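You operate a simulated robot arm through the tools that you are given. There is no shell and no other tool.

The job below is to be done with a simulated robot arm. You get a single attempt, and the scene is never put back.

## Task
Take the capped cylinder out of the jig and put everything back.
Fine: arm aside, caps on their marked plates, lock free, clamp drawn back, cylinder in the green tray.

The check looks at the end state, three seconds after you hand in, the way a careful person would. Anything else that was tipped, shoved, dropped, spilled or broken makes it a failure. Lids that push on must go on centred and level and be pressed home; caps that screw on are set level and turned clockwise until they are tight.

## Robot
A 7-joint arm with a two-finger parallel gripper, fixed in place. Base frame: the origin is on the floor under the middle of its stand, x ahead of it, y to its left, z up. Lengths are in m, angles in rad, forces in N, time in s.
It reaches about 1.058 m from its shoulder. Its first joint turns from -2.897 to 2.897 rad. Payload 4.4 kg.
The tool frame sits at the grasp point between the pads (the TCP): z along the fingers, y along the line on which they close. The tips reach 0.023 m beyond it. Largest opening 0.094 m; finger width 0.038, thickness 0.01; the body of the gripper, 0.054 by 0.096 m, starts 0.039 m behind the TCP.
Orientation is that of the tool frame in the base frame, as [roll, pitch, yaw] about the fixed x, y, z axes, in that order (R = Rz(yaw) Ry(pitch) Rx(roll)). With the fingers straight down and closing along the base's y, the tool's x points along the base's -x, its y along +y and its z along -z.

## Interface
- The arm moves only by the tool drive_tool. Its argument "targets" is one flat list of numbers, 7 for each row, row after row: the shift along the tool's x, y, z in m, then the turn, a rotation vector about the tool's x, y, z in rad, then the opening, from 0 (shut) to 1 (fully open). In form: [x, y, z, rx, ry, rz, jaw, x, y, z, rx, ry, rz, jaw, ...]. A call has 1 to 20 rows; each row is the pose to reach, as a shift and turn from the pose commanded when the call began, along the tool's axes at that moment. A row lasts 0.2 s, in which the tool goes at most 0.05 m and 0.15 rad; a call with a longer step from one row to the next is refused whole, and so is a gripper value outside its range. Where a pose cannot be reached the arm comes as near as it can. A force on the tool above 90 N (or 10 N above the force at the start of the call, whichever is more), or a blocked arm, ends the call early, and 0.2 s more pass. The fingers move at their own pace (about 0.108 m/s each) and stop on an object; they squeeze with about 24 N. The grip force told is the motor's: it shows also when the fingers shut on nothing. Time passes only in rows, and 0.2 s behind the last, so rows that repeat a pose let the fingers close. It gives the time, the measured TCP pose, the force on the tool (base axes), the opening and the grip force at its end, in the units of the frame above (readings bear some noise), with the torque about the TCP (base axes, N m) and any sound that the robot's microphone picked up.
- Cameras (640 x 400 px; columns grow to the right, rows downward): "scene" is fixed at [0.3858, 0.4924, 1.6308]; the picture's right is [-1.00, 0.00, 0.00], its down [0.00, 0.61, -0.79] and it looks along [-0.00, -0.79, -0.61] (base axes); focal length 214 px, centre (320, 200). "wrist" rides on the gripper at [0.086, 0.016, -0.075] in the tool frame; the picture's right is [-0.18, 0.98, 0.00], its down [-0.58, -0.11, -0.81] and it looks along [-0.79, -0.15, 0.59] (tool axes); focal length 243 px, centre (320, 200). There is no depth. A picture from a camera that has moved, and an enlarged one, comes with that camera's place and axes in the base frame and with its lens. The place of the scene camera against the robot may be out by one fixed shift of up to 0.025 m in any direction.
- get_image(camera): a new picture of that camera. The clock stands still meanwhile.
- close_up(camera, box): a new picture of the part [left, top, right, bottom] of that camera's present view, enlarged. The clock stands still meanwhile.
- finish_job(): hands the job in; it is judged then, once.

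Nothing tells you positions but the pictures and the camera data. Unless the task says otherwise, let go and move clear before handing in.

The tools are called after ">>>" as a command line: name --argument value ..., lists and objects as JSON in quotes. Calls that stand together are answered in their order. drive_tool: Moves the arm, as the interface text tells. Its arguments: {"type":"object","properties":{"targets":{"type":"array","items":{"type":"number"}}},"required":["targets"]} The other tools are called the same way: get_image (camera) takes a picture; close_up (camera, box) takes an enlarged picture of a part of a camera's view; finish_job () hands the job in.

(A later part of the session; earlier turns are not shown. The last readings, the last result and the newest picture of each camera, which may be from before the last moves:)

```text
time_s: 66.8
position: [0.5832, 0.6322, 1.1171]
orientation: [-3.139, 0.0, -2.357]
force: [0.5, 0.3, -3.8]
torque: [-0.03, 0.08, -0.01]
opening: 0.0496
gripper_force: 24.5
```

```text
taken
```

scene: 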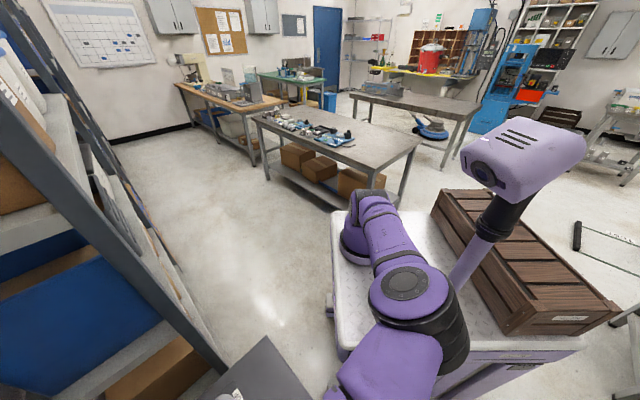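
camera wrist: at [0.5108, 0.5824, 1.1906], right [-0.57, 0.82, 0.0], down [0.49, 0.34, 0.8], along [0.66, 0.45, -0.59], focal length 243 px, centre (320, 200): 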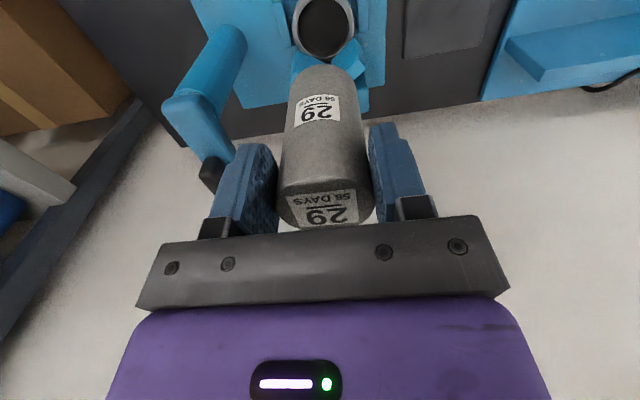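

The cylinder is out and the foot cap stays seated. The tray slot is nearer the robot, where the elbow would meet the mast, so first I'll raise the cylinder and see how the elbow behaves.

>>> drive_tool --targets '[0, 0, -0.04, 0, 0, 0, 0, 0, 0, -0.08, 0, 0, 0, 0, 0, 0, -0.12, 0, 0, 0, 0, 0, 0, -0.16, 0, 0, 0, 0, 0, 0, -0.2, 0, 0, 0, 0]'

>>> get_image --camera "scene"

```text
time_s: 68.0
position: [0.5836, 0.6229, 1.3112]
orientation: [-3.141, -0.003, -2.35]
force: [0.1, -0.4, -6.4]
torque: [-0.1, 0.06, 0.0]
opening: 0.0497
gripper_force: 24.3
out of reach, approached as far as the arm can: row 5
```

```text
taken
```

scene: 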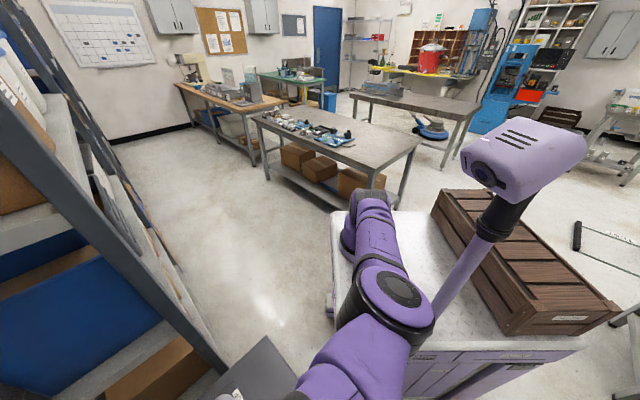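

The arm is nearly straight here. I'll retract partway at height towards the tray and watch how the elbow bends relative to the mast.

>>> drive_tool --targets '[0.02, 0, 0.015, 0, 0, 0, 0, 0.045, 0, 0.03, 0, 0, 0, 0, 0.07, 0, 0.03, 0, 0, 0, 0]'

>>> get_image --camera "scene"

>>> get_image --camera "wrist"

```text
time_s: 68.8
position: [0.5323, 0.5717, 1.2833]
orientation: [-3.14, -0.004, -2.355]
force: [0.3, 0.5, -5.8]
torque: [-0.05, 0.08, -0.04]
opening: 0.0495
gripper_force: 24.1
```

```text
taken
```

scene: 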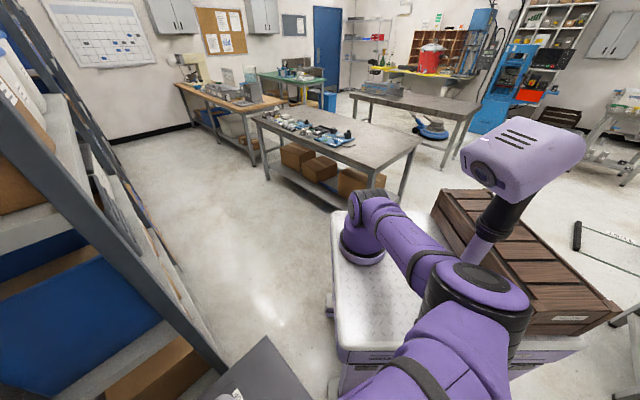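

```text
taken
camera wrist: at [0.4589, 0.5221, 1.3571], right [-0.57, 0.82, 0.0], down [0.49, 0.34, 0.8], along [0.66, 0.45, -0.59], focal length 243 px, centre (320, 200)
```

wrist: 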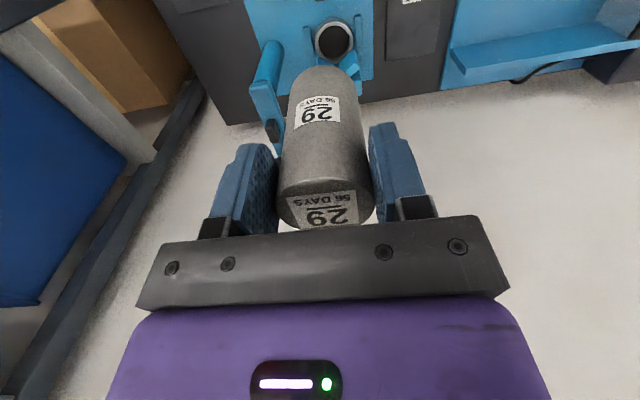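

Earlier, turning the hand counter-clockwise moved the elbow up and away from the mast. The cylinder is round, so I can use that: I'll yaw the hand here and check the elbow.

>>> drive_tool --targets '[0, 0, 0, 0, 0, -0.13, 0, 0, 0, 0, 0, 0, -0.26, 0, 0, 0, 0, 0, 0, -0.39, 0, 0, 0, 0, 0, 0, -0.52, 0, 0, 0, 0, 0, 0, -0.65, 0, 0, 0, 0, 0, 0, -0.78, 0, 0, 0, 0, 0, 0, -0.91, 0, 0, 0, 0, 0, 0, -1.04, 0, 0, 0, 0, 0, 0, -1.17, 0, 0, 0, 0, 0, 0, -1.3, 0, 0, 0, 0, 0, 0, -1.43, 0, 0, 0, 0, 0, 0, -1.56, 0]'

>>> get_image --camera "scene"

>>> get_image --camera "wrist"

```text
time_s: 71.4
position: [0.532, 0.5723, 1.2824]
orientation: [3.139, -0.002, -0.793]
force: [0.0, 0.1, -4.2]
torque: [-0.08, -0.02, 0.0]
opening: 0.0497
gripper_force: 23.2
```

```text
taken
```

scene: 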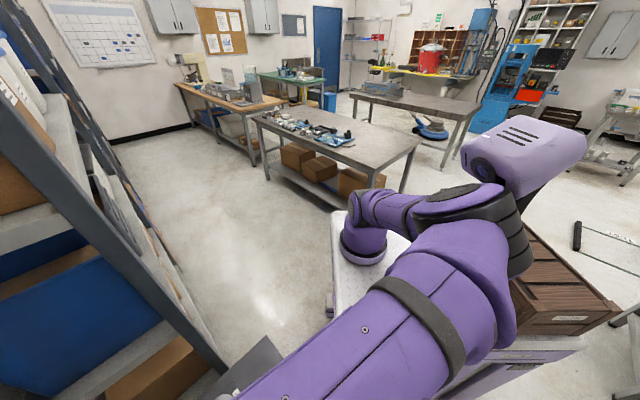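

```text
taken
camera wrist: at [0.581, 0.4995, 1.3563], right [-0.83, -0.56, 0.0], down [-0.33, 0.49, 0.8], along [-0.45, 0.67, -0.59], focal length 243 px, centre (320, 200)
```

wrist: 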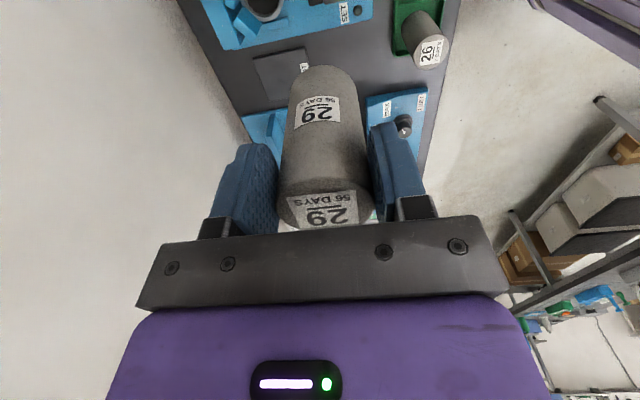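

Yawing lifts the elbow but it passes near the mast head here. I'll do this on the robot's right side, well away from the mast: extend there, turn back, retract and turn again.

>>> drive_tool --targets '[0.0373, -0.011, 0.004, 0, 0, 0, 0, 0.0746, -0.022, 0.008, 0, 0, 0, 0, 0.1119, -0.033, 0.012, 0, 0, 0, 0, 0.1492, -0.044, 0.016, 0, 0, 0, 0, 0.1865, -0.055, 0.02, 0, 0, 0, 0, 0.2238, -0.066, 0.025, 0, 0, 0, 0, 0.2611, -0.077, 0.03, 0, 0, 0, 0]'

>>> get_image --camera "scene"

```text
time_s: 73.0
position: [0.7693, 0.4426, 1.2522]
orientation: [3.139, -0.002, -0.794]
force: [-0.5, 1.7, -4.4]
torque: [-0.07, -0.03, 0.0]
opening: 0.0497
gripper_force: 23.8
```

```text
taken
```

scene: 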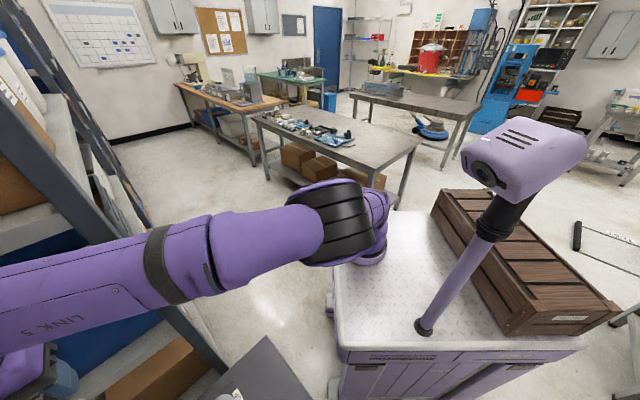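

The elbow is now much higher and well clear of the mast. I'll turn the hand back here, where the arm is extended, then retract on this side and turn again to bring it fully up.

>>> drive_tool --targets '[0, 0, 0, 0, 0, 0.13, 0, 0, 0, 0, 0, 0, 0.26, 0, 0, 0, 0, 0, 0, 0.39, 0, 0, 0, 0, 0, 0, 0.52, 0, 0, 0, 0, 0, 0, 0.65, 0, 0, 0, 0, 0, 0, 0.78, 0, 0, 0, 0, 0, 0, 0.91, 0, 0, 0, 0, 0, 0, 1.04, 0, 0, 0, 0, 0, 0, 1.17, 0, 0, 0, 0, 0, 0, 1.3, 0]'

>>> get_image --camera "scene"

```text
time_s: 75.2
position: [0.7694, 0.4411, 1.2525]
orientation: [-3.139, -0.004, -2.098]
force: [0.5, 0.0, -4.5]
torque: [-0.03, 0.0, -0.02]
opening: 0.0496
gripper_force: 24.3
```

```text
taken
```

scene: 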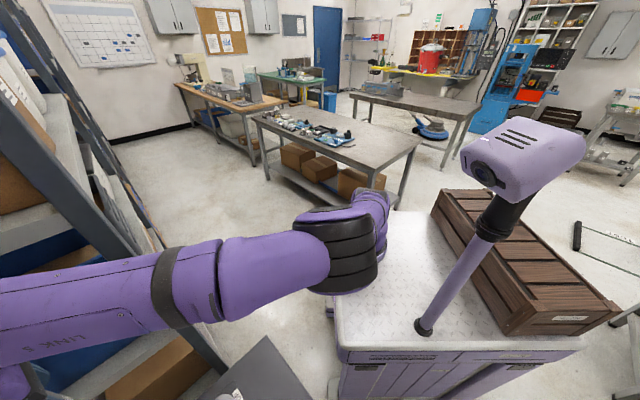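

Turning back lowers the elbow again, so I'll turn counter-clockwise and go further instead. The cylinder can be placed at any yaw.

>>> drive_tool --targets '[0, 0, 0, 0, 0, -0.14, 0, 0, 0, 0, 0, 0, -0.28, 0, 0, 0, 0, 0, 0, -0.42, 0, 0, 0, 0, 0, 0, -0.56, 0, 0, 0, 0, 0, 0, -0.7, 0, 0, 0, 0, 0, 0, -0.84, 0, 0, 0, 0, 0, 0, -0.98, 0, 0, 0, 0, 0, 0, -1.12, 0, 0, 0, 0, 0, 0, -1.26, 0, 0, 0, 0, 0, 0, -1.4, 0, 0, 0, 0, 0, 0, -1.54, 0, 0, 0, 0, 0, 0, -1.68, 0, 0, 0, 0, 0, 0, -1.82, 0, 0, 0, 0, 0, 0, -1.96, 0, 0, 0, 0, 0, 0, -2.1, 0]'

>>> get_image --camera "scene"

```text
time_s: 78.4
position: [0.7696, 0.4408, 1.2544]
orientation: [3.139, 0.0, 0.005]
force: [0.9, -0.5, -4.2]
torque: [0.04, -0.1, -0.04]
opening: 0.0495
gripper_force: 23.9
```

```text
taken
```

scene: 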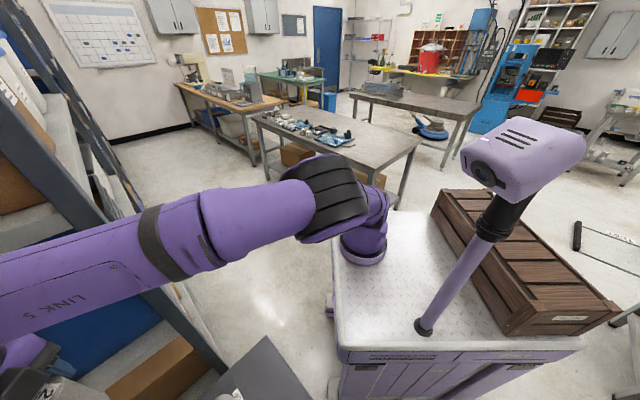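

The elbow is now high (hand yaw about 0). I'll move towards the tray in stages at this yaw, checking the elbow against the mast each time.

>>> drive_tool --targets '[-0.034, -0.016, 0, 0, 0, 0, 0, -0.068, -0.032, 0, 0, 0, 0, 0, -0.102, -0.048, 0, 0, 0, 0, 0, -0.136, -0.064, 0, 0, 0, 0, 0, -0.17, -0.08, 0, 0, 0, 0, 0]'

>>> get_image --camera "scene"

```text
time_s: 79.6
position: [0.5997, 0.5214, 1.2523]
orientation: [3.138, 0.001, 0.001]
force: [1.0, -1.1, -4.1]
torque: [0.0, -0.03, 0.03]
opening: 0.0496
gripper_force: 24.4
```

```text
taken
```

scene: 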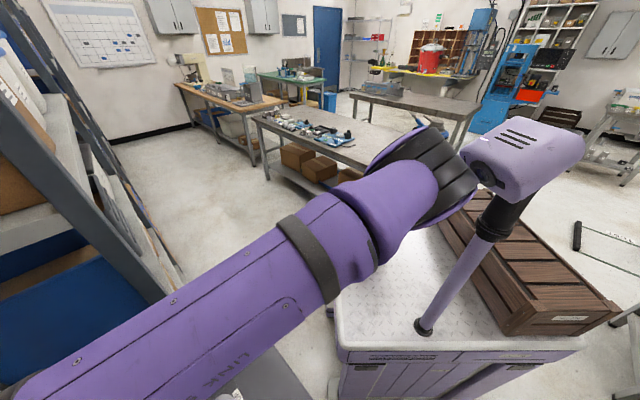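

The elbow is still too far left for the tray from here, close to the mast head. I'll go back to the right side and keep turning the hand further to raise the elbow more.

>>> drive_tool --targets '[0.034, 0.016, 0, 0, 0, 0, 0, 0.068, 0.032, 0, 0, 0, 0, 0, 0.102, 0.048, 0, 0, 0, 0, 0, 0.136, 0.064, 0, 0, 0, 0, 0, 0.17, 0.08, 0, 0, 0, 0, 0]'

>>> drive_tool --targets '[0, 0, 0, 0, 0, -0.14, 0, 0, 0, 0, 0, 0, -0.28, 0, 0, 0, 0, 0, 0, -0.42, 0, 0, 0, 0, 0, 0, -0.56, 0, 0, 0, 0, 0, 0, -0.7, 0, 0, 0, 0, 0, 0, -0.84, 0, 0, 0, 0, 0, 0, -0.98, 0]'

>>> get_image --camera "scene"

```text
time_s: 80.8
position: [0.7683, 0.4427, 1.2529]
orientation: [3.137, 0.001, 0.007]
force: [-1.9, 1.7, -3.8]
torque: [-0.05, -0.11, 0.02]
opening: 0.0497
gripper_force: 24.0
```

```text
time_s: 82.4
position: [0.7687, 0.4416, 1.2522]
orientation: [3.139, 0.003, 0.987]
force: [-0.3, -0.2, -3.5]
torque: [0.0, -0.05, 0.02]
opening: 0.0495
gripper_force: 23.9
```

```text
taken
```

scene: 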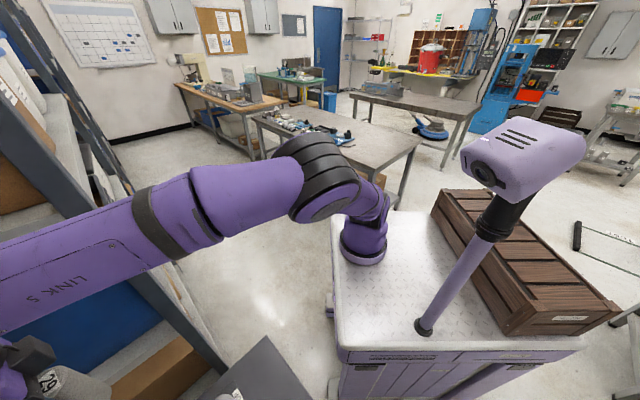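

The elbow keeps rising with each turn. I'll continue.

>>> drive_tool --targets '[0, 0, 0, 0, 0, -0.14, 0, 0, 0, 0, 0, 0, -0.28, 0, 0, 0, 0, 0, 0, -0.42, 0, 0, 0, 0, 0, 0, -0.56, 0, 0, 0, 0, 0, 0, -0.7, 0, 0, 0, 0, 0, 0, -0.84, 0, 0, 0, 0, 0, 0, -0.98, 0]'

>>> get_image --camera "scene"

```text
time_s: 84.0
position: [0.7693, 0.4415, 1.253]
orientation: [-3.14, 0.003, 1.966]
force: [0.1, -1.1, -4.9]
torque: [0.02, 0.02, 0.04]
opening: 0.0496
gripper_force: 23.9
```

```text
taken
```

scene: 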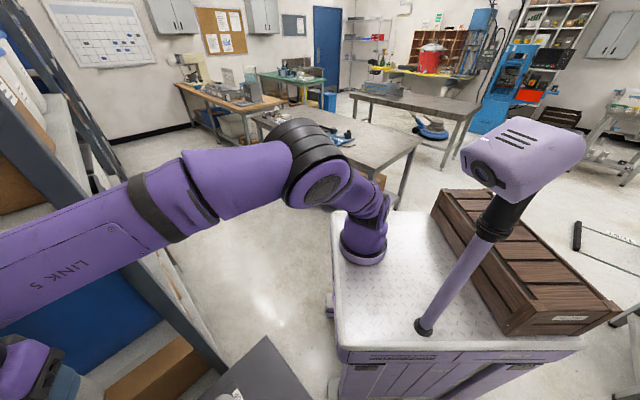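

The elbow is now right up over the shoulder, well away from the mast. I'll carry the cylinder towards the tray again at this yaw, checking as I go.

>>> drive_tool --targets '[0.0275, -0.0252, 0, 0, 0, 0, 0, 0.055, -0.0503, 0, 0, 0, 0, 0, 0.0825, -0.0755, 0, 0, 0, 0, 0, 0.11, -0.1006, 0, 0, 0, 0, 0, 0.1375, -0.1258, 0, 0, 0, 0, 0]'

>>> get_image --camera "scene"

```text
time_s: 85.2
position: [0.6016, 0.5196, 1.2538]
orientation: [-3.142, 0.004, 1.961]
force: [1.2, -0.9, -4.9]
torque: [0.09, 0.06, 0.0]
opening: 0.0496
gripper_force: 24.3
```

```text
taken
```

scene: 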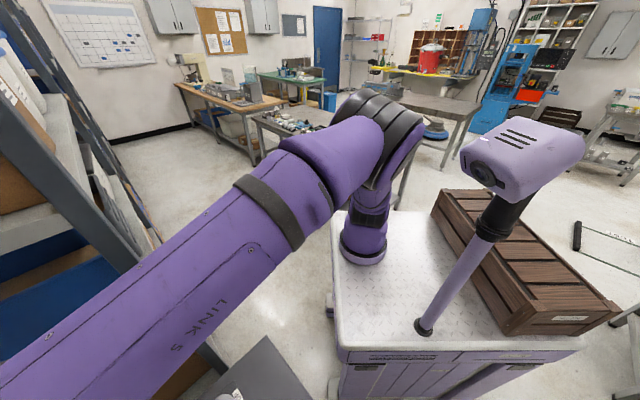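

>>> drive_tool --targets '[0.0117, -0.028, 0, 0, 0, 0, 0, 0.0234, -0.0561, 0, 0, 0, 0, 0, 0.0351, -0.0841, 0, 0, 0, 0, 0, 0.0468, -0.1122, 0, 0, 0, 0, 0]'

>>> get_image --camera "scene"

>>> get_image --camera "wrist"

```text
time_s: 86.2
position: [0.4798, 0.5192, 1.2524]
orientation: [-3.14, 0.002, 1.964]
force: [1.3, 1.3, -4.5]
torque: [0.06, 0.06, 0.02]
opening: 0.0495
gripper_force: 24.0
```

```text
taken
```

scene: 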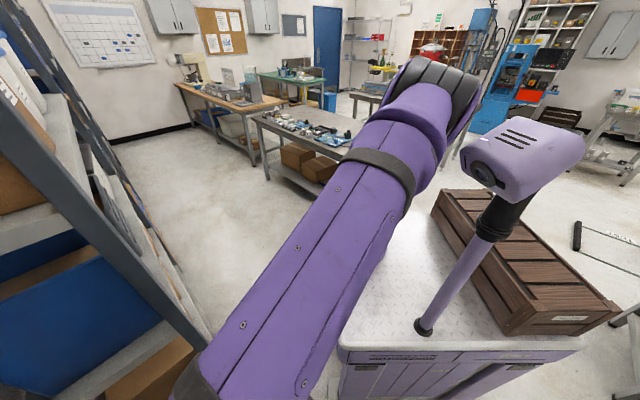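

```text
taken
camera wrist: at [0.4614, 0.6044, 1.3258], right [0.98, 0.21, 0.0], down [0.12, -0.58, 0.81], along [0.17, -0.79, -0.59], focal length 243 px, centre (320, 200)
```

wrist: 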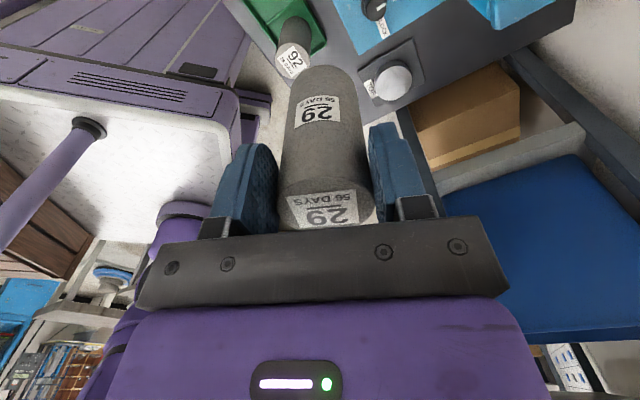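

The wrist camera now looks back across the tray. The elbow is high but nearing the mast head, so I'll turn a bit more to bring it further right.

>>> drive_tool --targets '[0, 0, 0, 0, 0, -0.14, 0, 0, 0, 0, 0, 0, -0.28, 0, 0, 0, 0, 0, 0, -0.42, 0, 0, 0, 0, 0, 0, -0.56, 0, 0, 0, 0, 0, 0, -0.7, 0, 0, 0, 0, 0, 0, -0.84, 0, 0, 0, 0, 0, 0, -0.98, 0]'

>>> get_image --camera "scene"

>>> get_image --camera "wrist"

```text
time_s: 87.8
position: [0.4783, 0.5198, 1.2533]
orientation: [-3.138, 0.002, 2.947]
force: [-0.2, -0.6, -4.1]
torque: [-0.03, 0.08, 0.03]
opening: 0.0498
gripper_force: 24.3
```

```text
taken
```

scene: 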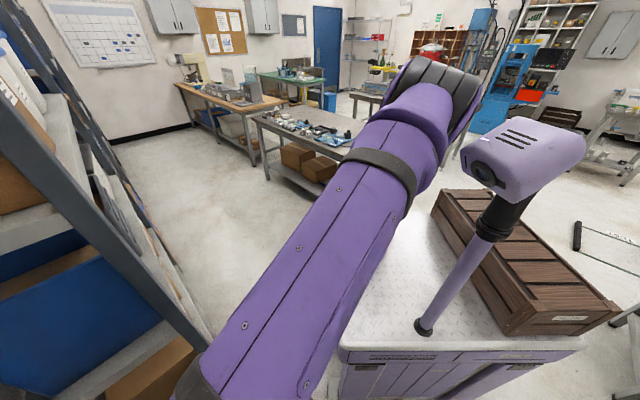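

```text
taken
camera wrist: at [0.3967, 0.5516, 1.3265], right [0.37, 0.93, 0.0], down [0.55, -0.22, 0.81], along [0.75, -0.3, -0.59], focal length 243 px, centre (320, 200)
```

wrist: 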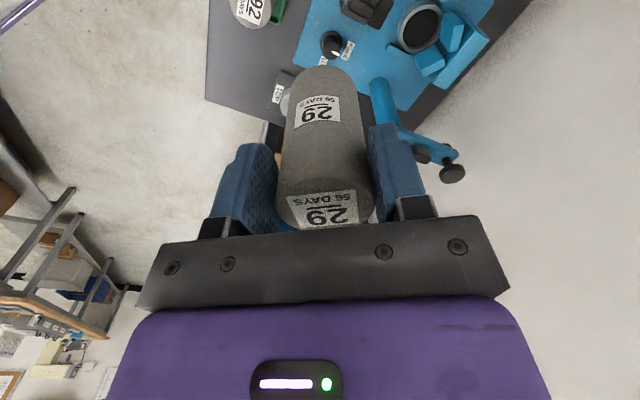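

Turning has no further effect at this height. With the forearm sloping down the turn raises the elbow, and with it level it doesn't. So I'll turn back high up, then lower and turn again, on the right side clear of the mast.

>>> drive_tool --targets '[-0.027, -0.015, -0.0278, 0, 0, 0, 0, -0.054, -0.03, -0.0557, 0, 0, 0, 0, -0.081, -0.0451, -0.0835, 0, 0, 0, 0, -0.1081, -0.0601, -0.1113, 0, 0, 0, 0, -0.1351, -0.0752, -0.1392, 0, 0, 0, 0, -0.1621, -0.0902, -0.167, 0, 0, 0, 0]'

>>> get_image --camera "scene"

```text
time_s: 89.2
position: [0.6194, 0.4007, 1.4199]
orientation: [-3.138, 0.0, 2.945]
force: [-0.5, 0.6, -3.3]
torque: [-0.02, 0.06, 0.01]
opening: 0.0496
gripper_force: 23.7
```

```text
taken
```

scene: 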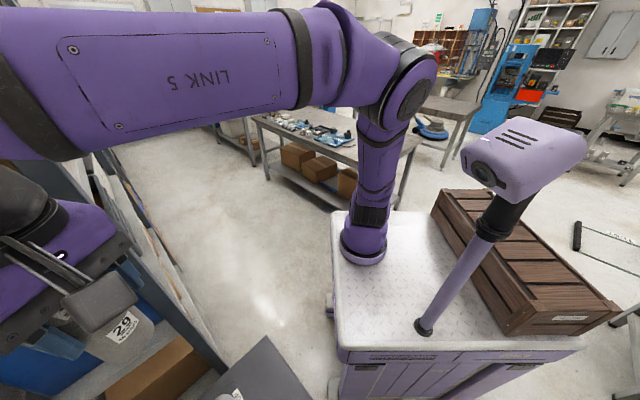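

>>> drive_tool --targets '[0, 0, 0, 0, 0, 0.14, 0, 0, 0, 0, 0, 0, 0.28, 0, 0, 0, 0, 0, 0, 0.42, 0, 0, 0, 0, 0, 0, 0.56, 0, 0, 0, 0, 0, 0, 0.7, 0, 0, 0, 0, 0, 0, 0.84, 0, 0, 0, 0, 0, 0, 0.98, 0, 0, 0, 0, 0, 0, 1.12, 0, 0, 0, 0, 0, 0, 1.26, 0, 0, 0, 0, 0, 0, 1.4, 0, 0, 0, 0, 0, 0, 1.54, 0, 0, 0, 0, 0, 0, 1.68, 0, 0, 0, 0, 0, 0, 1.82, 0, 0, 0, 0, 0, 0, 1.96, 0, 0, 0, 0, 0, 0, 2.1, 0, 0, 0, 0, 0, 0, 2.24, 0, 0, 0, 0, 0, 0, 2.38, 0, 0, 0, 0, 0, 0, 2.5, 0]'

>>> get_image --camera "scene"

```text
time_s: 93.0
position: [0.6202, 0.4008, 1.419]
orientation: [-3.141, 0.001, 0.442]
force: [-0.1, -0.5, -4.9]
torque: [0.03, -0.09, 0.01]
opening: 0.0497
gripper_force: 24.2
```

```text
taken
```

scene: 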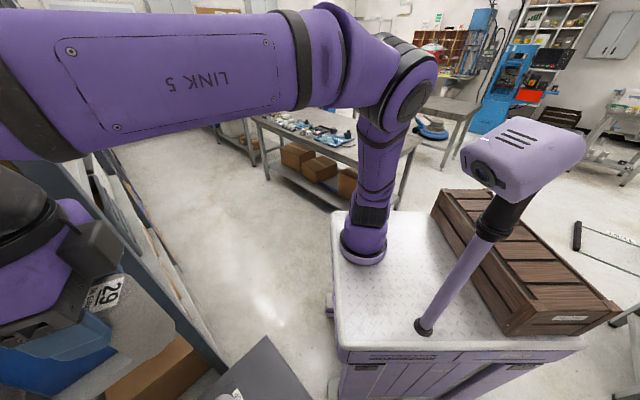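

High up the elbow does not react, as expected. Now I'll lower and turn the other way.

>>> drive_tool --targets '[0, 0, 0.048, 0, 0, 0, 0, 0, 0, 0.096, 0, 0, 0, 0, 0, 0, 0.144, 0, 0, 0, 0, 0, 0, 0.192, 0, 0, 0, 0, 0, 0, 0.24, 0, 0, 0, 0, 0, 0, 0.285, 0, 0, 0, 0]'

>>> get_image --camera "scene"

```text
time_s: 94.4
position: [0.6194, 0.3966, 1.1347]
orientation: [3.14, 0.004, 0.442]
force: [-0.8, 0.0, -4.2]
torque: [0.03, -0.09, -0.01]
opening: 0.0494
gripper_force: 24.2
```

```text
taken
```

scene: 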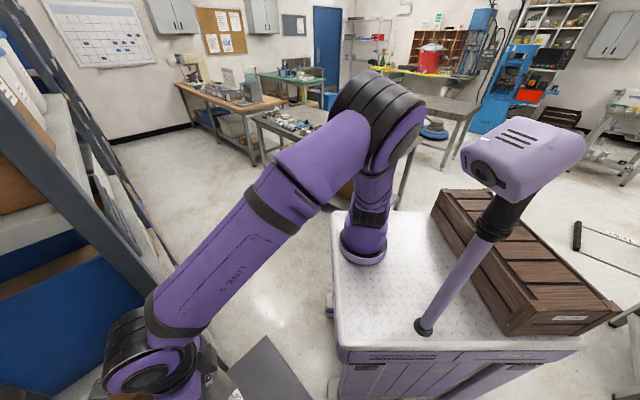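

>>> drive_tool --targets '[0, 0, 0, 0, 0, -0.14, 0, 0, 0, 0, 0, 0, -0.28, 0, 0, 0, 0, 0, 0, -0.42, 0, 0, 0, 0, 0, 0, -0.56, 0, 0, 0, 0, 0, 0, -0.7, 0, 0, 0, 0, 0, 0, -0.84, 0, 0, 0, 0, 0, 0, -0.98, 0, 0, 0, 0, 0, 0, -1.12, 0, 0, 0, 0, 0, 0, -1.26, 0, 0, 0, 0, 0, 0, -1.4, 0, 0, 0, 0, 0, 0, -1.54, 0, 0, 0, 0, 0, 0, -1.68, 0, 0, 0, 0, 0, 0, -1.82, 0, 0, 0, 0, 0, 0, -1.96, 0, 0, 0, 0, 0, 0, -2.1, 0, 0, 0, 0, 0, 0, -2.24, 0, 0, 0, 0, 0, 0, -2.38, 0, 0, 0, 0, 0, 0, -2.5, 0]'

>>> get_image --camera "scene"

```text
time_s: 98.2
position: [0.6205, 0.399, 1.1344]
orientation: [-3.137, 0.0, 2.947]
force: [0.4, 0.0, -4.9]
torque: [0.01, 0.05, 0.01]
opening: 0.0496
gripper_force: 24.0
```

```text
taken
```

scene: 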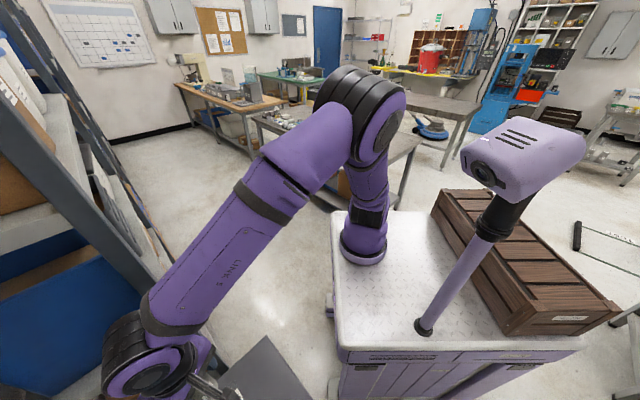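

Each such cycle moves the elbow right by a useful amount. I'll keep turning a little further at this low height.

>>> drive_tool --targets '[0, 0, 0, 0, 0, -0.14, 0, 0, 0, 0, 0, 0, -0.28, 0, 0, 0, 0, 0, 0, -0.42, 0, 0, 0, 0, 0, 0, -0.56, 0, 0, 0, 0, 0, 0, -0.7, 0, 0, 0, 0, 0, 0, -0.84, 0, 0, 0, 0, 0, 0, -0.98, 0]'

>>> get_image --camera "scene"

```text
time_s: 99.8
position: [0.6045, 0.4176, 1.1341]
orientation: [-3.14, -0.002, -2.588]
force: [-0.7, 0.1, -5.1]
torque: [-0.02, 0.09, -0.01]
opening: 0.0497
gripper_force: 23.7
out of reach, approached as far as the arm can: row 6, 7
```

```text
taken
```

scene: 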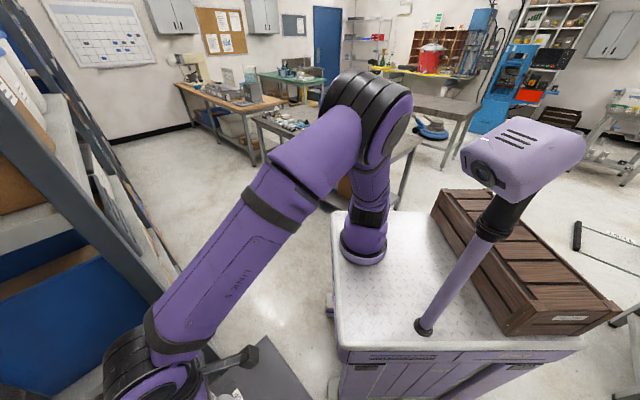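

That hit the last joint's limit, which also explains the earlier elbow swing: yaw near −2.4 is at its edge, and yaw from about −1.5 to 3.2 is comfortable. I'll turn back while rising, then do one longer cycle.

>>> drive_tool --targets '[0, 0, 0, 0, 0, 0.14, 0, 0, 0, 0, 0, 0, 0.28, 0, 0, 0, 0, 0, 0, 0.42, 0, 0, 0, 0, 0, 0, 0.56, 0, 0, 0, 0, 0, 0, 0.7, 0, 0, 0, 0, 0, 0, 0.84, 0, 0, 0, 0, 0, 0, 0.98, 0, 0, 0, -0.045, 0, 0, 1.05, 0, 0, 0, -0.09, 0, 0, 1.12, 0, 0, 0, -0.135, 0, 0, 1.19, 0, 0, 0, -0.18, 0, 0, 1.26, 0, 0, 0, -0.225, 0, 0, 1.33, 0, 0, 0, -0.265, 0, 0, 1.4, 0, 0, 0, -0.285, 0, 0, 1.53, 0]'

>>> drive_tool --targets '[0, 0, 0, 0, 0, 0.14, 0, 0, 0, 0, 0, 0, 0.28, 0, 0, 0, 0, 0, 0, 0.42, 0, 0, 0, 0, 0, 0, 0.56, 0, 0, 0, 0, 0, 0, 0.7, 0, 0, 0, 0, 0, 0, 0.84, 0, 0, 0, 0, 0, 0, 0.98, 0, 0, 0, 0, 0, 0, 1.12, 0, 0, 0, 0, 0, 0, 1.26, 0, 0, 0, 0, 0, 0, 1.4, 0, 0, 0, 0, 0, 0, 1.54, 0, 0, 0, 0, 0, 0, 1.68, 0, 0, 0, 0, 0, 0, 1.82, 0, 0, 0, 0, 0, 0, 1.96, 0, 0, 0, 0, 0, 0, 2.1, 0, 0, 0, 0, 0, 0, 2.24, 0, 0, 0, 0, 0, 0, 2.38, 0, 0, 0, 0, 0, 0, 2.52, 0, 0, 0, 0, 0, 0, 2.66, 0, 0, 0, 0, 0, 0, 2.8, 0]'

>>> get_image --camera "scene"

```text
time_s: 102.8
position: [0.6034, 0.4179, 1.4201]
orientation: [-3.141, 0.001, 2.163]
force: [0.2, 0.4, -4.9]
torque: [0.04, 0.04, 0.01]
opening: 0.0495
gripper_force: 24.0
```

```text
time_s: 107.0
position: [0.6042, 0.4198, 1.4187]
orientation: [3.141, -0.001, -0.635]
force: [0.9, 0.0, -4.0]
torque: [-0.05, -0.02, 0.0]
opening: 0.0495
gripper_force: 23.7
```

```text
taken
```

scene: 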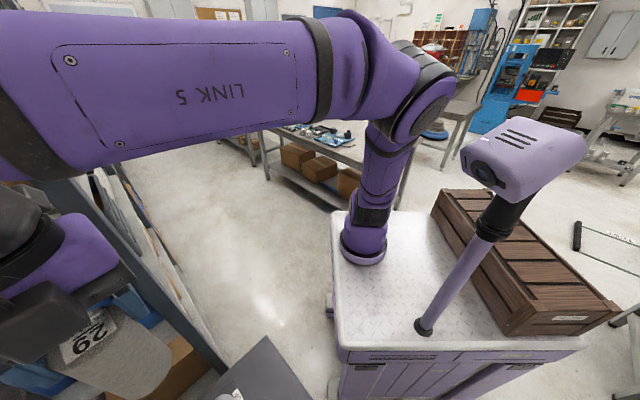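

>>> drive_tool --targets '[0, 0, 0.048, 0, 0, 0, 0, 0, 0, 0.096, 0, 0, 0, 0, 0, 0, 0.144, 0, 0, 0, 0, 0, 0, 0.192, 0, 0, 0, 0, 0, 0, 0.24, 0, 0, 0, 0, 0, 0, 0.288, 0, 0, 0, 0, 0, 0, 0.32, 0, 0, 0, 0]'

>>> drive_tool --targets '[0, 0, 0, 0, 0, -0.14, 0, 0, 0, 0, 0, 0, -0.28, 0, 0, 0, 0, 0, 0, -0.42, 0, 0, 0, 0, 0, 0, -0.56, 0, 0, 0, 0, 0, 0, -0.7, 0, 0, 0, 0, 0, 0, -0.84, 0, 0, 0, 0, 0, 0, -0.98, 0, 0, 0, 0, 0, 0, -1.12, 0, 0, 0, 0, 0, 0, -1.26, 0, 0, 0, 0, 0, 0, -1.4, 0, 0, 0, 0, 0, 0, -1.54, 0, 0, 0, 0, 0, 0, -1.68, 0, 0, 0, 0, 0, 0, -1.82, 0, 0, 0, 0, 0, 0, -1.96, 0, 0, 0, 0, 0, 0, -2.1, 0, 0, 0, 0, 0, 0, -2.24, 0, 0, 0, 0, 0, 0, -2.38, 0, 0, 0, 0, 0, 0, -2.52, 0, 0, 0, 0, 0, 0, -2.66, 0, 0, 0, 0, 0, 0, -2.8, 0]'

>>> get_image --camera "scene"

```text
time_s: 108.6
position: [0.6048, 0.42, 1.0969]
orientation: [3.134, -0.005, -0.635]
force: [-1.0, 0.4, -4.4]
torque: [-0.04, -0.04, 0.03]
opening: 0.0495
gripper_force: 23.9
```

```text
time_s: 112.8
position: [0.6044, 0.4186, 1.0995]
orientation: [-3.139, 0.001, 2.168]
force: [-0.2, 0.3, -4.8]
torque: [0.01, 0.03, 0.02]
opening: 0.0495
gripper_force: 23.9
```

```text
taken
```

scene: 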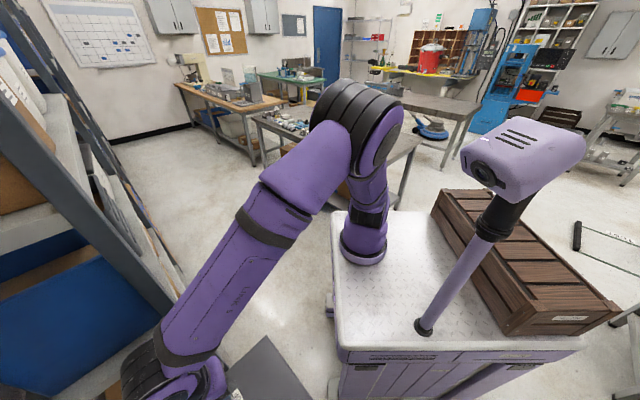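

The elbow is now up and right of where it was. I'll move towards the tray in stages.

>>> drive_tool --targets '[0.0309, -0.0209, -0.0167, 0, 0, 0, 0, 0.0618, -0.0418, -0.0333, 0, 0, 0, 0, 0.0927, -0.0627, -0.05, 0, 0, 0, 0]'

>>> get_image --camera "scene"

>>> get_image --camera "wrist"

```text
time_s: 113.6
position: [0.5029, 0.4584, 1.1505]
orientation: [-3.14, 0.004, 2.162]
force: [0.9, 0.6, -4.4]
torque: [0.08, 0.07, 0.01]
opening: 0.0497
gripper_force: 24.3
```

```text
taken
```

scene: 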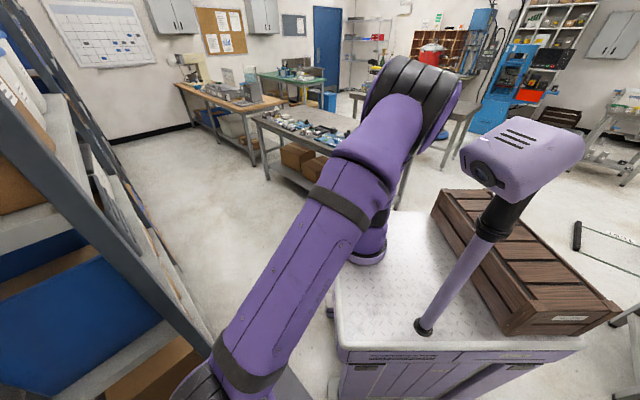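

```text
taken
camera wrist: at [0.467, 0.5395, 1.2236], right [0.92, 0.4, 0.0], down [0.23, -0.54, 0.81], along [0.32, -0.74, -0.59], focal length 243 px, centre (320, 200)
```

wrist: 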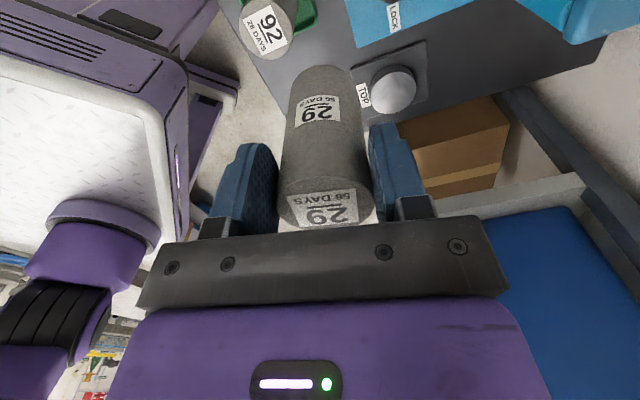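

The elbow would still come a bit close to the mast at the tray, so I'll run one more long cycle: turn back high up, lower, then turn forward.

>>> drive_tool --targets '[-0.0177, 0.0013, -0.0386, 0, 0, 0, 0, -0.0355, 0.0027, -0.0771, 0, 0, 0, 0, -0.0532, 0.004, -0.1157, 0, 0, 0, 0, -0.071, 0.0053, -0.1543, 0, 0, 0, 0, -0.0887, 0.0066, -0.1929, 0, 0, 0, 0, -0.1065, 0.008, -0.2314, 0, 0, 0, 0, -0.1242, 0.0093, -0.27, 0, 0, 0, 0, -0.1242, 0.0093, -0.27, 0, 0, 0.14, 0, -0.1242, 0.0093, -0.27, 0, 0, 0.28, 0, -0.1242, 0.0093, -0.27, 0, 0, 0.42, 0, -0.1242, 0.0093, -0.27, 0, 0, 0.56, 0, -0.1242, 0.0093, -0.27, 0, 0, 0.7, 0, -0.1242, 0.0093, -0.27, 0, 0, 0.84, 0, -0.1242, 0.0093, -0.27, 0, 0, 0.98, 0, -0.1242, 0.0093, -0.27, 0, 0, 1.12, 0, -0.1242, 0.0093, -0.27, 0, 0, 1.26, 0, -0.1242, 0.0093, -0.27, 0, 0, 1.4, 0, -0.1242, 0.0093, -0.27, 0, 0, 1.54, 0, -0.1242, 0.0093, -0.27, 0, 0, 1.68, 0, -0.1242, 0.0093, -0.27, 0, 0, 1.82, 0]'

>>> drive_tool --targets '[0, 0, 0, 0, 0, 0.14, 0, 0, 0, 0, 0, 0, 0.28, 0, 0, 0, 0, 0, 0, 0.42, 0, 0, 0, 0, 0, 0, 0.56, 0, 0, 0, 0, 0, 0, 0.7, 0, 0, 0, 0, 0, 0, 0.84, 0, 0, 0, 0, 0, 0, 0.98, 0, 0, 0, 0, 0, 0, 1.12, 0, 0, 0, 0, 0, 0, 1.26, 0, 0, 0, 0, 0, 0, 1.4, 0, 0, 0, 0, 0, 0, 1.54, 0, 0, 0, 0, 0, 0, 1.68, 0, 0, 0, 0, 0, 0, 1.82, 0, 0, 0, 0.0486, 0, 0, 1.82, 0, 0, 0, 0.0972, 0, 0, 1.82, 0, 0, 0, 0.1458, 0, 0, 1.82, 0, 0, 0, 0.1944, 0, 0, 1.82, 0, 0, 0, 0.243, 0, 0, 1.82, 0, 0, 0, 0.2916, 0, 0, 1.82, 0, 0, 0, 0.33, 0, 0, 1.82, 0]'

>>> get_image --camera "scene"

>>> get_image --camera "wrist"

```text
time_s: 117.8
position: [0.5778, 0.3634, 1.4217]
orientation: [3.139, -0.001, 0.341]
force: [0.9, -0.3, -4.8]
torque: [0.03, -0.07, -0.03]
opening: 0.0495
gripper_force: 23.9
```

```text
time_s: 122.0
position: [0.5808, 0.3614, 1.0903]
orientation: [3.141, 0.0, -1.48]
force: [-1.4, 0.9, -5.0]
torque: [-0.09, -0.02, 0.03]
opening: 0.0499
gripper_force: 24.0
```

```text
taken
```

scene: 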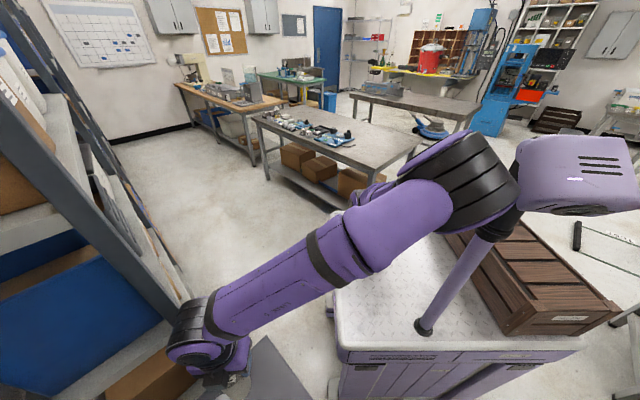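

```text
taken
camera wrist: at [0.5727, 0.2727, 1.1629], right [-1.0, 0.1, 0.0], down [0.06, 0.59, 0.81], along [0.08, 0.8, -0.59], focal length 243 px, centre (320, 200)
```

wrist: 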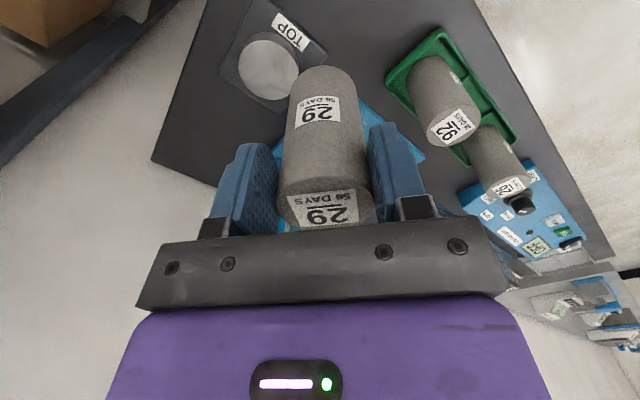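

The elbow came down on the left this time and has touched the mast's head, turning it. I'll move it away at once by turning the hand forward, then see how the head stands.

>>> drive_tool --targets '[0, 0, 0, 0, 0, -0.14, 0, 0, 0, 0, 0, 0, -0.28, 0, 0, 0, 0, 0, 0, -0.42, 0, 0, 0, 0, 0, 0, -0.56, 0, 0, 0, 0, 0, 0, -0.7, 0, 0, 0, 0, 0, 0, -0.84, 0]'

>>> get_image --camera "scene"

```text
time_s: 123.4
position: [0.5784, 0.3622, 1.0913]
orientation: [-3.141, -0.003, -0.631]
force: [-0.3, -0.1, -3.4]
torque: [0.0, -0.04, 0.0]
opening: 0.0494
gripper_force: 23.9
```

```text
taken
```

scene: 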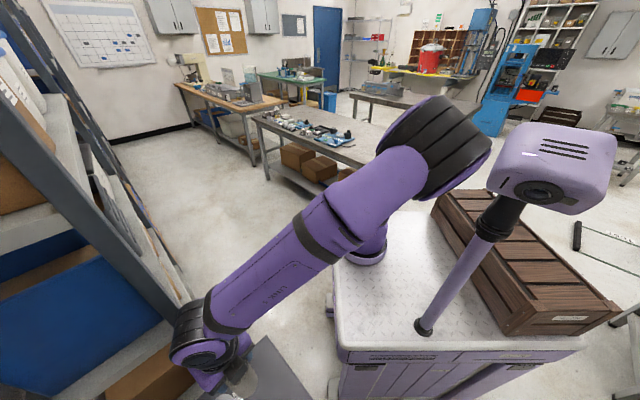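

The head is turning back by itself as the elbow leaves. I'll carry on turning and watch it.

>>> drive_tool --targets '[0, 0, 0, 0, 0, -0.14, 0, 0, 0, 0, 0, 0, -0.28, 0, 0, 0, 0, 0, 0, -0.42, 0, 0, 0, 0, 0, 0, -0.56, 0, 0, 0, 0, 0, 0, -0.7, 0, 0, 0, 0, 0, 0, -0.84, 0]'

>>> get_image --camera "scene"

```text
time_s: 124.8
position: [0.5775, 0.3624, 1.0887]
orientation: [3.137, 0.001, 0.209]
force: [0.2, 0.1, -3.7]
torque: [0.03, -0.05, -0.01]
opening: 0.0499
gripper_force: 23.4
```

```text
taken
```

scene: 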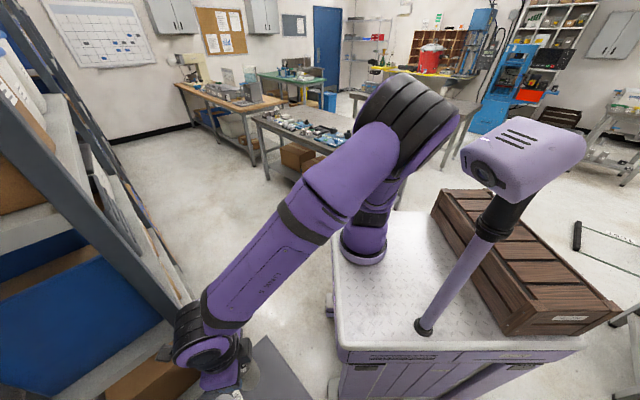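

The head has returned to its original pose by itself, so nothing was displaced. I'll continue turning at this height to bring the elbow over.

>>> drive_tool --targets '[0, 0, 0, 0, 0, -0.14, 0, 0, 0, 0, 0, 0, -0.28, 0, 0, 0, 0, 0, 0, -0.42, 0, 0, 0, 0, 0, 0, -0.56, 0, 0, 0, 0, 0, 0, -0.7, 0, 0, 0, 0, 0, 0, -0.84, 0, 0, 0, 0, 0, 0, -0.98, 0, 0, 0, 0, 0, 0, -1.12, 0, 0, 0, 0, 0, 0, -1.26, 0, 0, 0, 0, 0, 0, -1.4, 0, 0, 0, 0, 0, 0, -1.54, 0, 0, 0, 0, 0, 0, -1.68, 0, 0, 0, 0, 0, 0, -1.82, 0, 0, 0, 0, 0, 0, -1.96, 0, 0, 0, 0, 0, 0, -2.1, 0, 0, 0, 0, 0, 0, -2.24, 0, 0, 0, 0, 0, 0, -2.38, 0, 0, 0, 0, 0, 0, -2.52, 0, 0, 0, 0, 0, 0, -2.66, 0]'

>>> get_image --camera "scene"

>>> get_image --camera "wrist"

```text
time_s: 128.8
position: [0.5789, 0.3623, 1.0897]
orientation: [-3.138, 0.002, 2.866]
force: [-0.7, 0.2, -3.8]
torque: [0.05, 0.08, 0.05]
opening: 0.0495
gripper_force: 23.7
```

```text
taken
```

scene: 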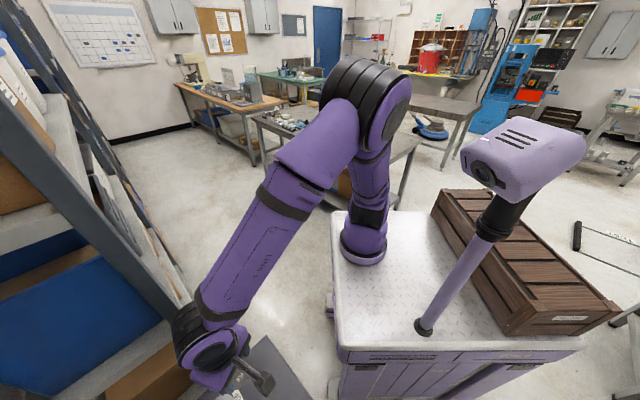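

```text
taken
camera wrist: at [0.4992, 0.4005, 1.1631], right [0.44, 0.9, 0.0], down [0.53, -0.26, 0.81], along [0.72, -0.36, -0.59], focal length 243 px, centre (320, 200)
```

wrist: 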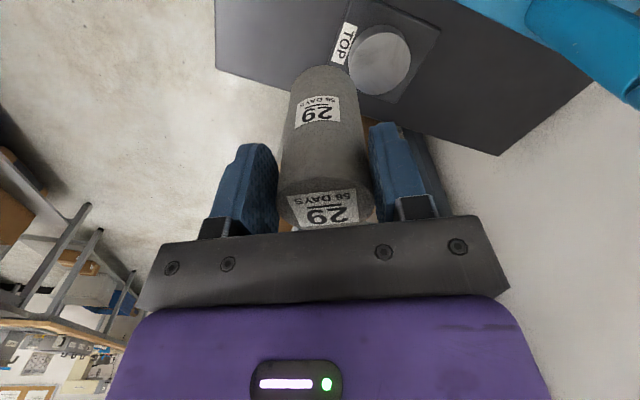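

The elbow follows the hand's yaw consistently: near this end of the range it sits up over the shoulder. I'll go to the tray keeping this yaw and turning slightly more as I go.

>>> drive_tool --targets '[0.036, 0.0179, -0.015, 0, 0, -0.1, 0, 0.072, 0.0358, -0.03, 0, 0, -0.2, 0, 0.1079, 0.0536, -0.045, 0, 0, -0.3, 0, 0.1439, 0.0715, -0.06, 0, 0, -0.4, 0]'

>>> get_image --camera "scene"

>>> get_image --camera "wrist"

```text
time_s: 129.8
position: [0.462, 0.469, 1.1493]
orientation: [-3.138, 0.0, -3.018]
force: [0.9, -0.5, -4.3]
torque: [0.04, 0.09, 0.01]
opening: 0.0497
gripper_force: 23.7
```

```text
taken
```

scene: 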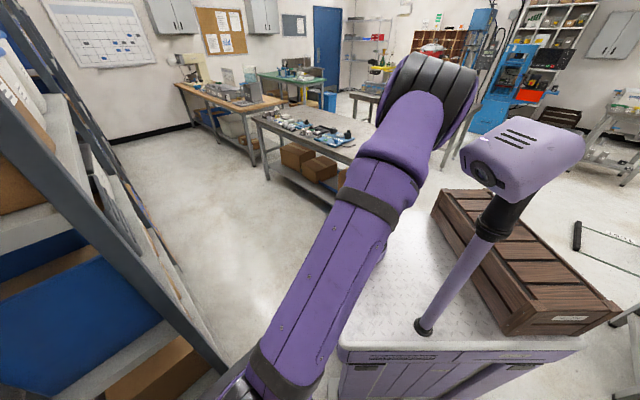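

```text
taken
camera wrist: at [0.3727, 0.4737, 1.223], right [0.06, 1.0, 0.0], down [0.59, -0.03, 0.81], along [0.8, -0.05, -0.59], focal length 243 px, centre (320, 200)
```

wrist: 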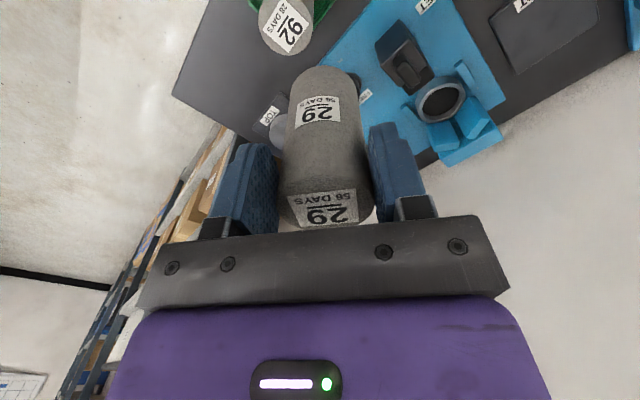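

For the slot I want the fingers closing along the tray's short side, away from the neighbouring cylinders, which means yaw 2.356. I put the middle slot centre near (0.4016, 0.4822) and will move above it and inspect.

>>> drive_tool --targets '[0.0092, 0.004, 0.003, 0, 0, 0.13, 0, 0.0183, 0.008, 0.006, 0, 0, 0.26, 0, 0.0275, 0.012, 0.009, 0, 0, 0.39, 0, 0.0366, 0.016, 0.012, 0, 0, 0.52, 0, 0.0458, 0.02, 0.015, 0, 0, 0.65, 0, 0.0549, 0.0241, 0.018, 0, 0, 0.78, 0, 0.0641, 0.0281, 0.02, 0, 0, 0.909, 0]'

>>> get_image --camera "scene"

>>> get_image --camera "wrist"

```text
time_s: 131.6
position: [0.4344, 0.4757, 1.1358]
orientation: [3.136, 0.0, 2.276]
force: [-0.9, -0.4, -4.7]
torque: [0.02, 0.01, -0.01]
opening: 0.0497
gripper_force: 24.1
stopped in row 7: the arm was blocked; the commanded pose is now the measured one
```

```text
taken
```

scene: 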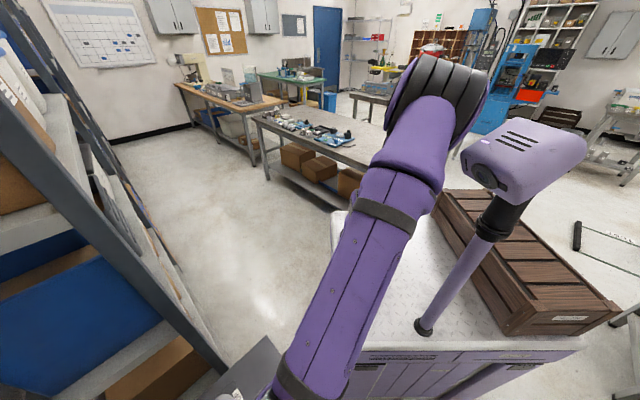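

```text
taken
camera wrist: at [0.3899, 0.552, 1.2091], right [0.87, 0.5, 0.01], down [0.29, -0.52, 0.81], along [0.4, -0.7, -0.59], focal length 243 px, centre (320, 200)
```

wrist: 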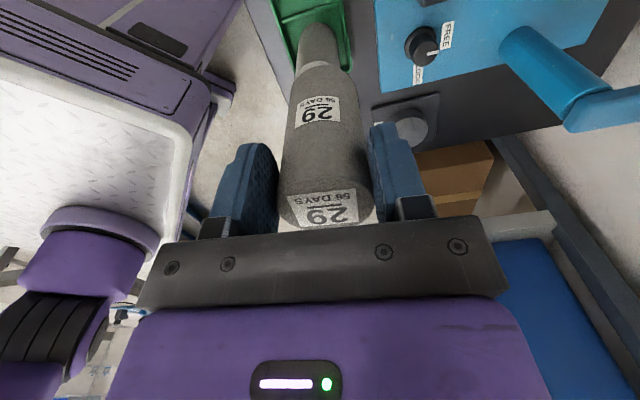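

The elbow touched the mast head again. At the very first poses (yaw near −2.4 from this side) the elbow sat further right, so I'll back off slightly and turn to about −2.45 to check.

>>> drive_tool --targets '[0.005, 0.017, -0.015, 0, 0, 0, 0, 0.0099, 0.0347, -0.03, 0, 0, 0, 0, 0.0099, 0.0347, -0.03, 0, 0, -0.13, 0, 0.0099, 0.0347, -0.03, 0, 0, -0.26, 0, 0.0099, 0.0347, -0.03, 0, 0, -0.39, 0, 0.0099, 0.0347, -0.03, 0, 0, -0.52, 0, 0.0099, 0.0347, -0.03, 0, 0, -0.65, 0, 0.0099, 0.0347, -0.03, 0, 0, -0.78, 0, 0.0099, 0.0347, -0.03, 0, 0, -0.91, 0, 0.0099, 0.0347, -0.03, 0, 0, -1.04, 0, 0.0099, 0.0347, -0.03, 0, 0, -1.17, 0, 0.0099, 0.0347, -0.03, 0, 0, -1.3, 0, 0.0099, 0.0347, -0.03, 0, 0, -1.43, 0, 0.0099, 0.0347, -0.03, 0, 0, -1.53, 0]'

>>> get_image --camera "scene"

>>> get_image --camera "wrist"

```text
time_s: 134.6
position: [0.452, 0.5077, 1.165]
orientation: [3.139, 0.006, -2.471]
force: [0.6, 0.2, -4.6]
torque: [-0.05, 0.08, -0.01]
opening: 0.0497
gripper_force: 24.0
```

```text
taken
```

scene: 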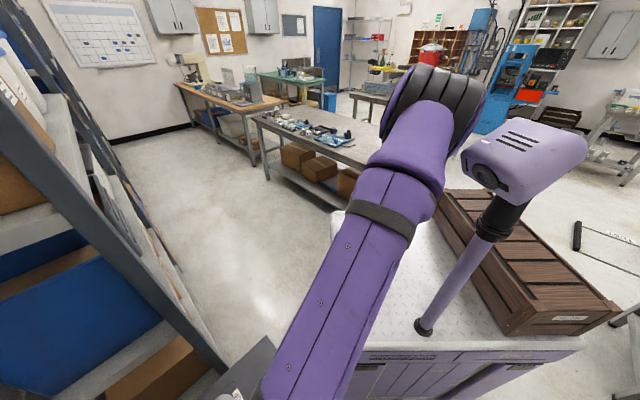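

```text
taken
camera wrist: at [0.3732, 0.4654, 1.2373], right [-0.47, 0.88, 0.0], down [0.52, 0.27, 0.81], along [0.72, 0.38, -0.59], focal length 243 px, centre (320, 200)
```

wrist: 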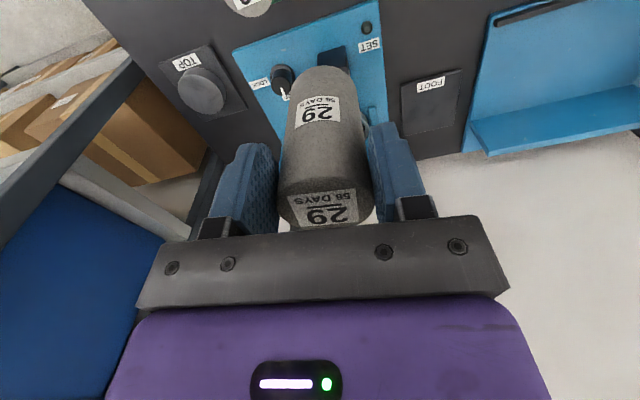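

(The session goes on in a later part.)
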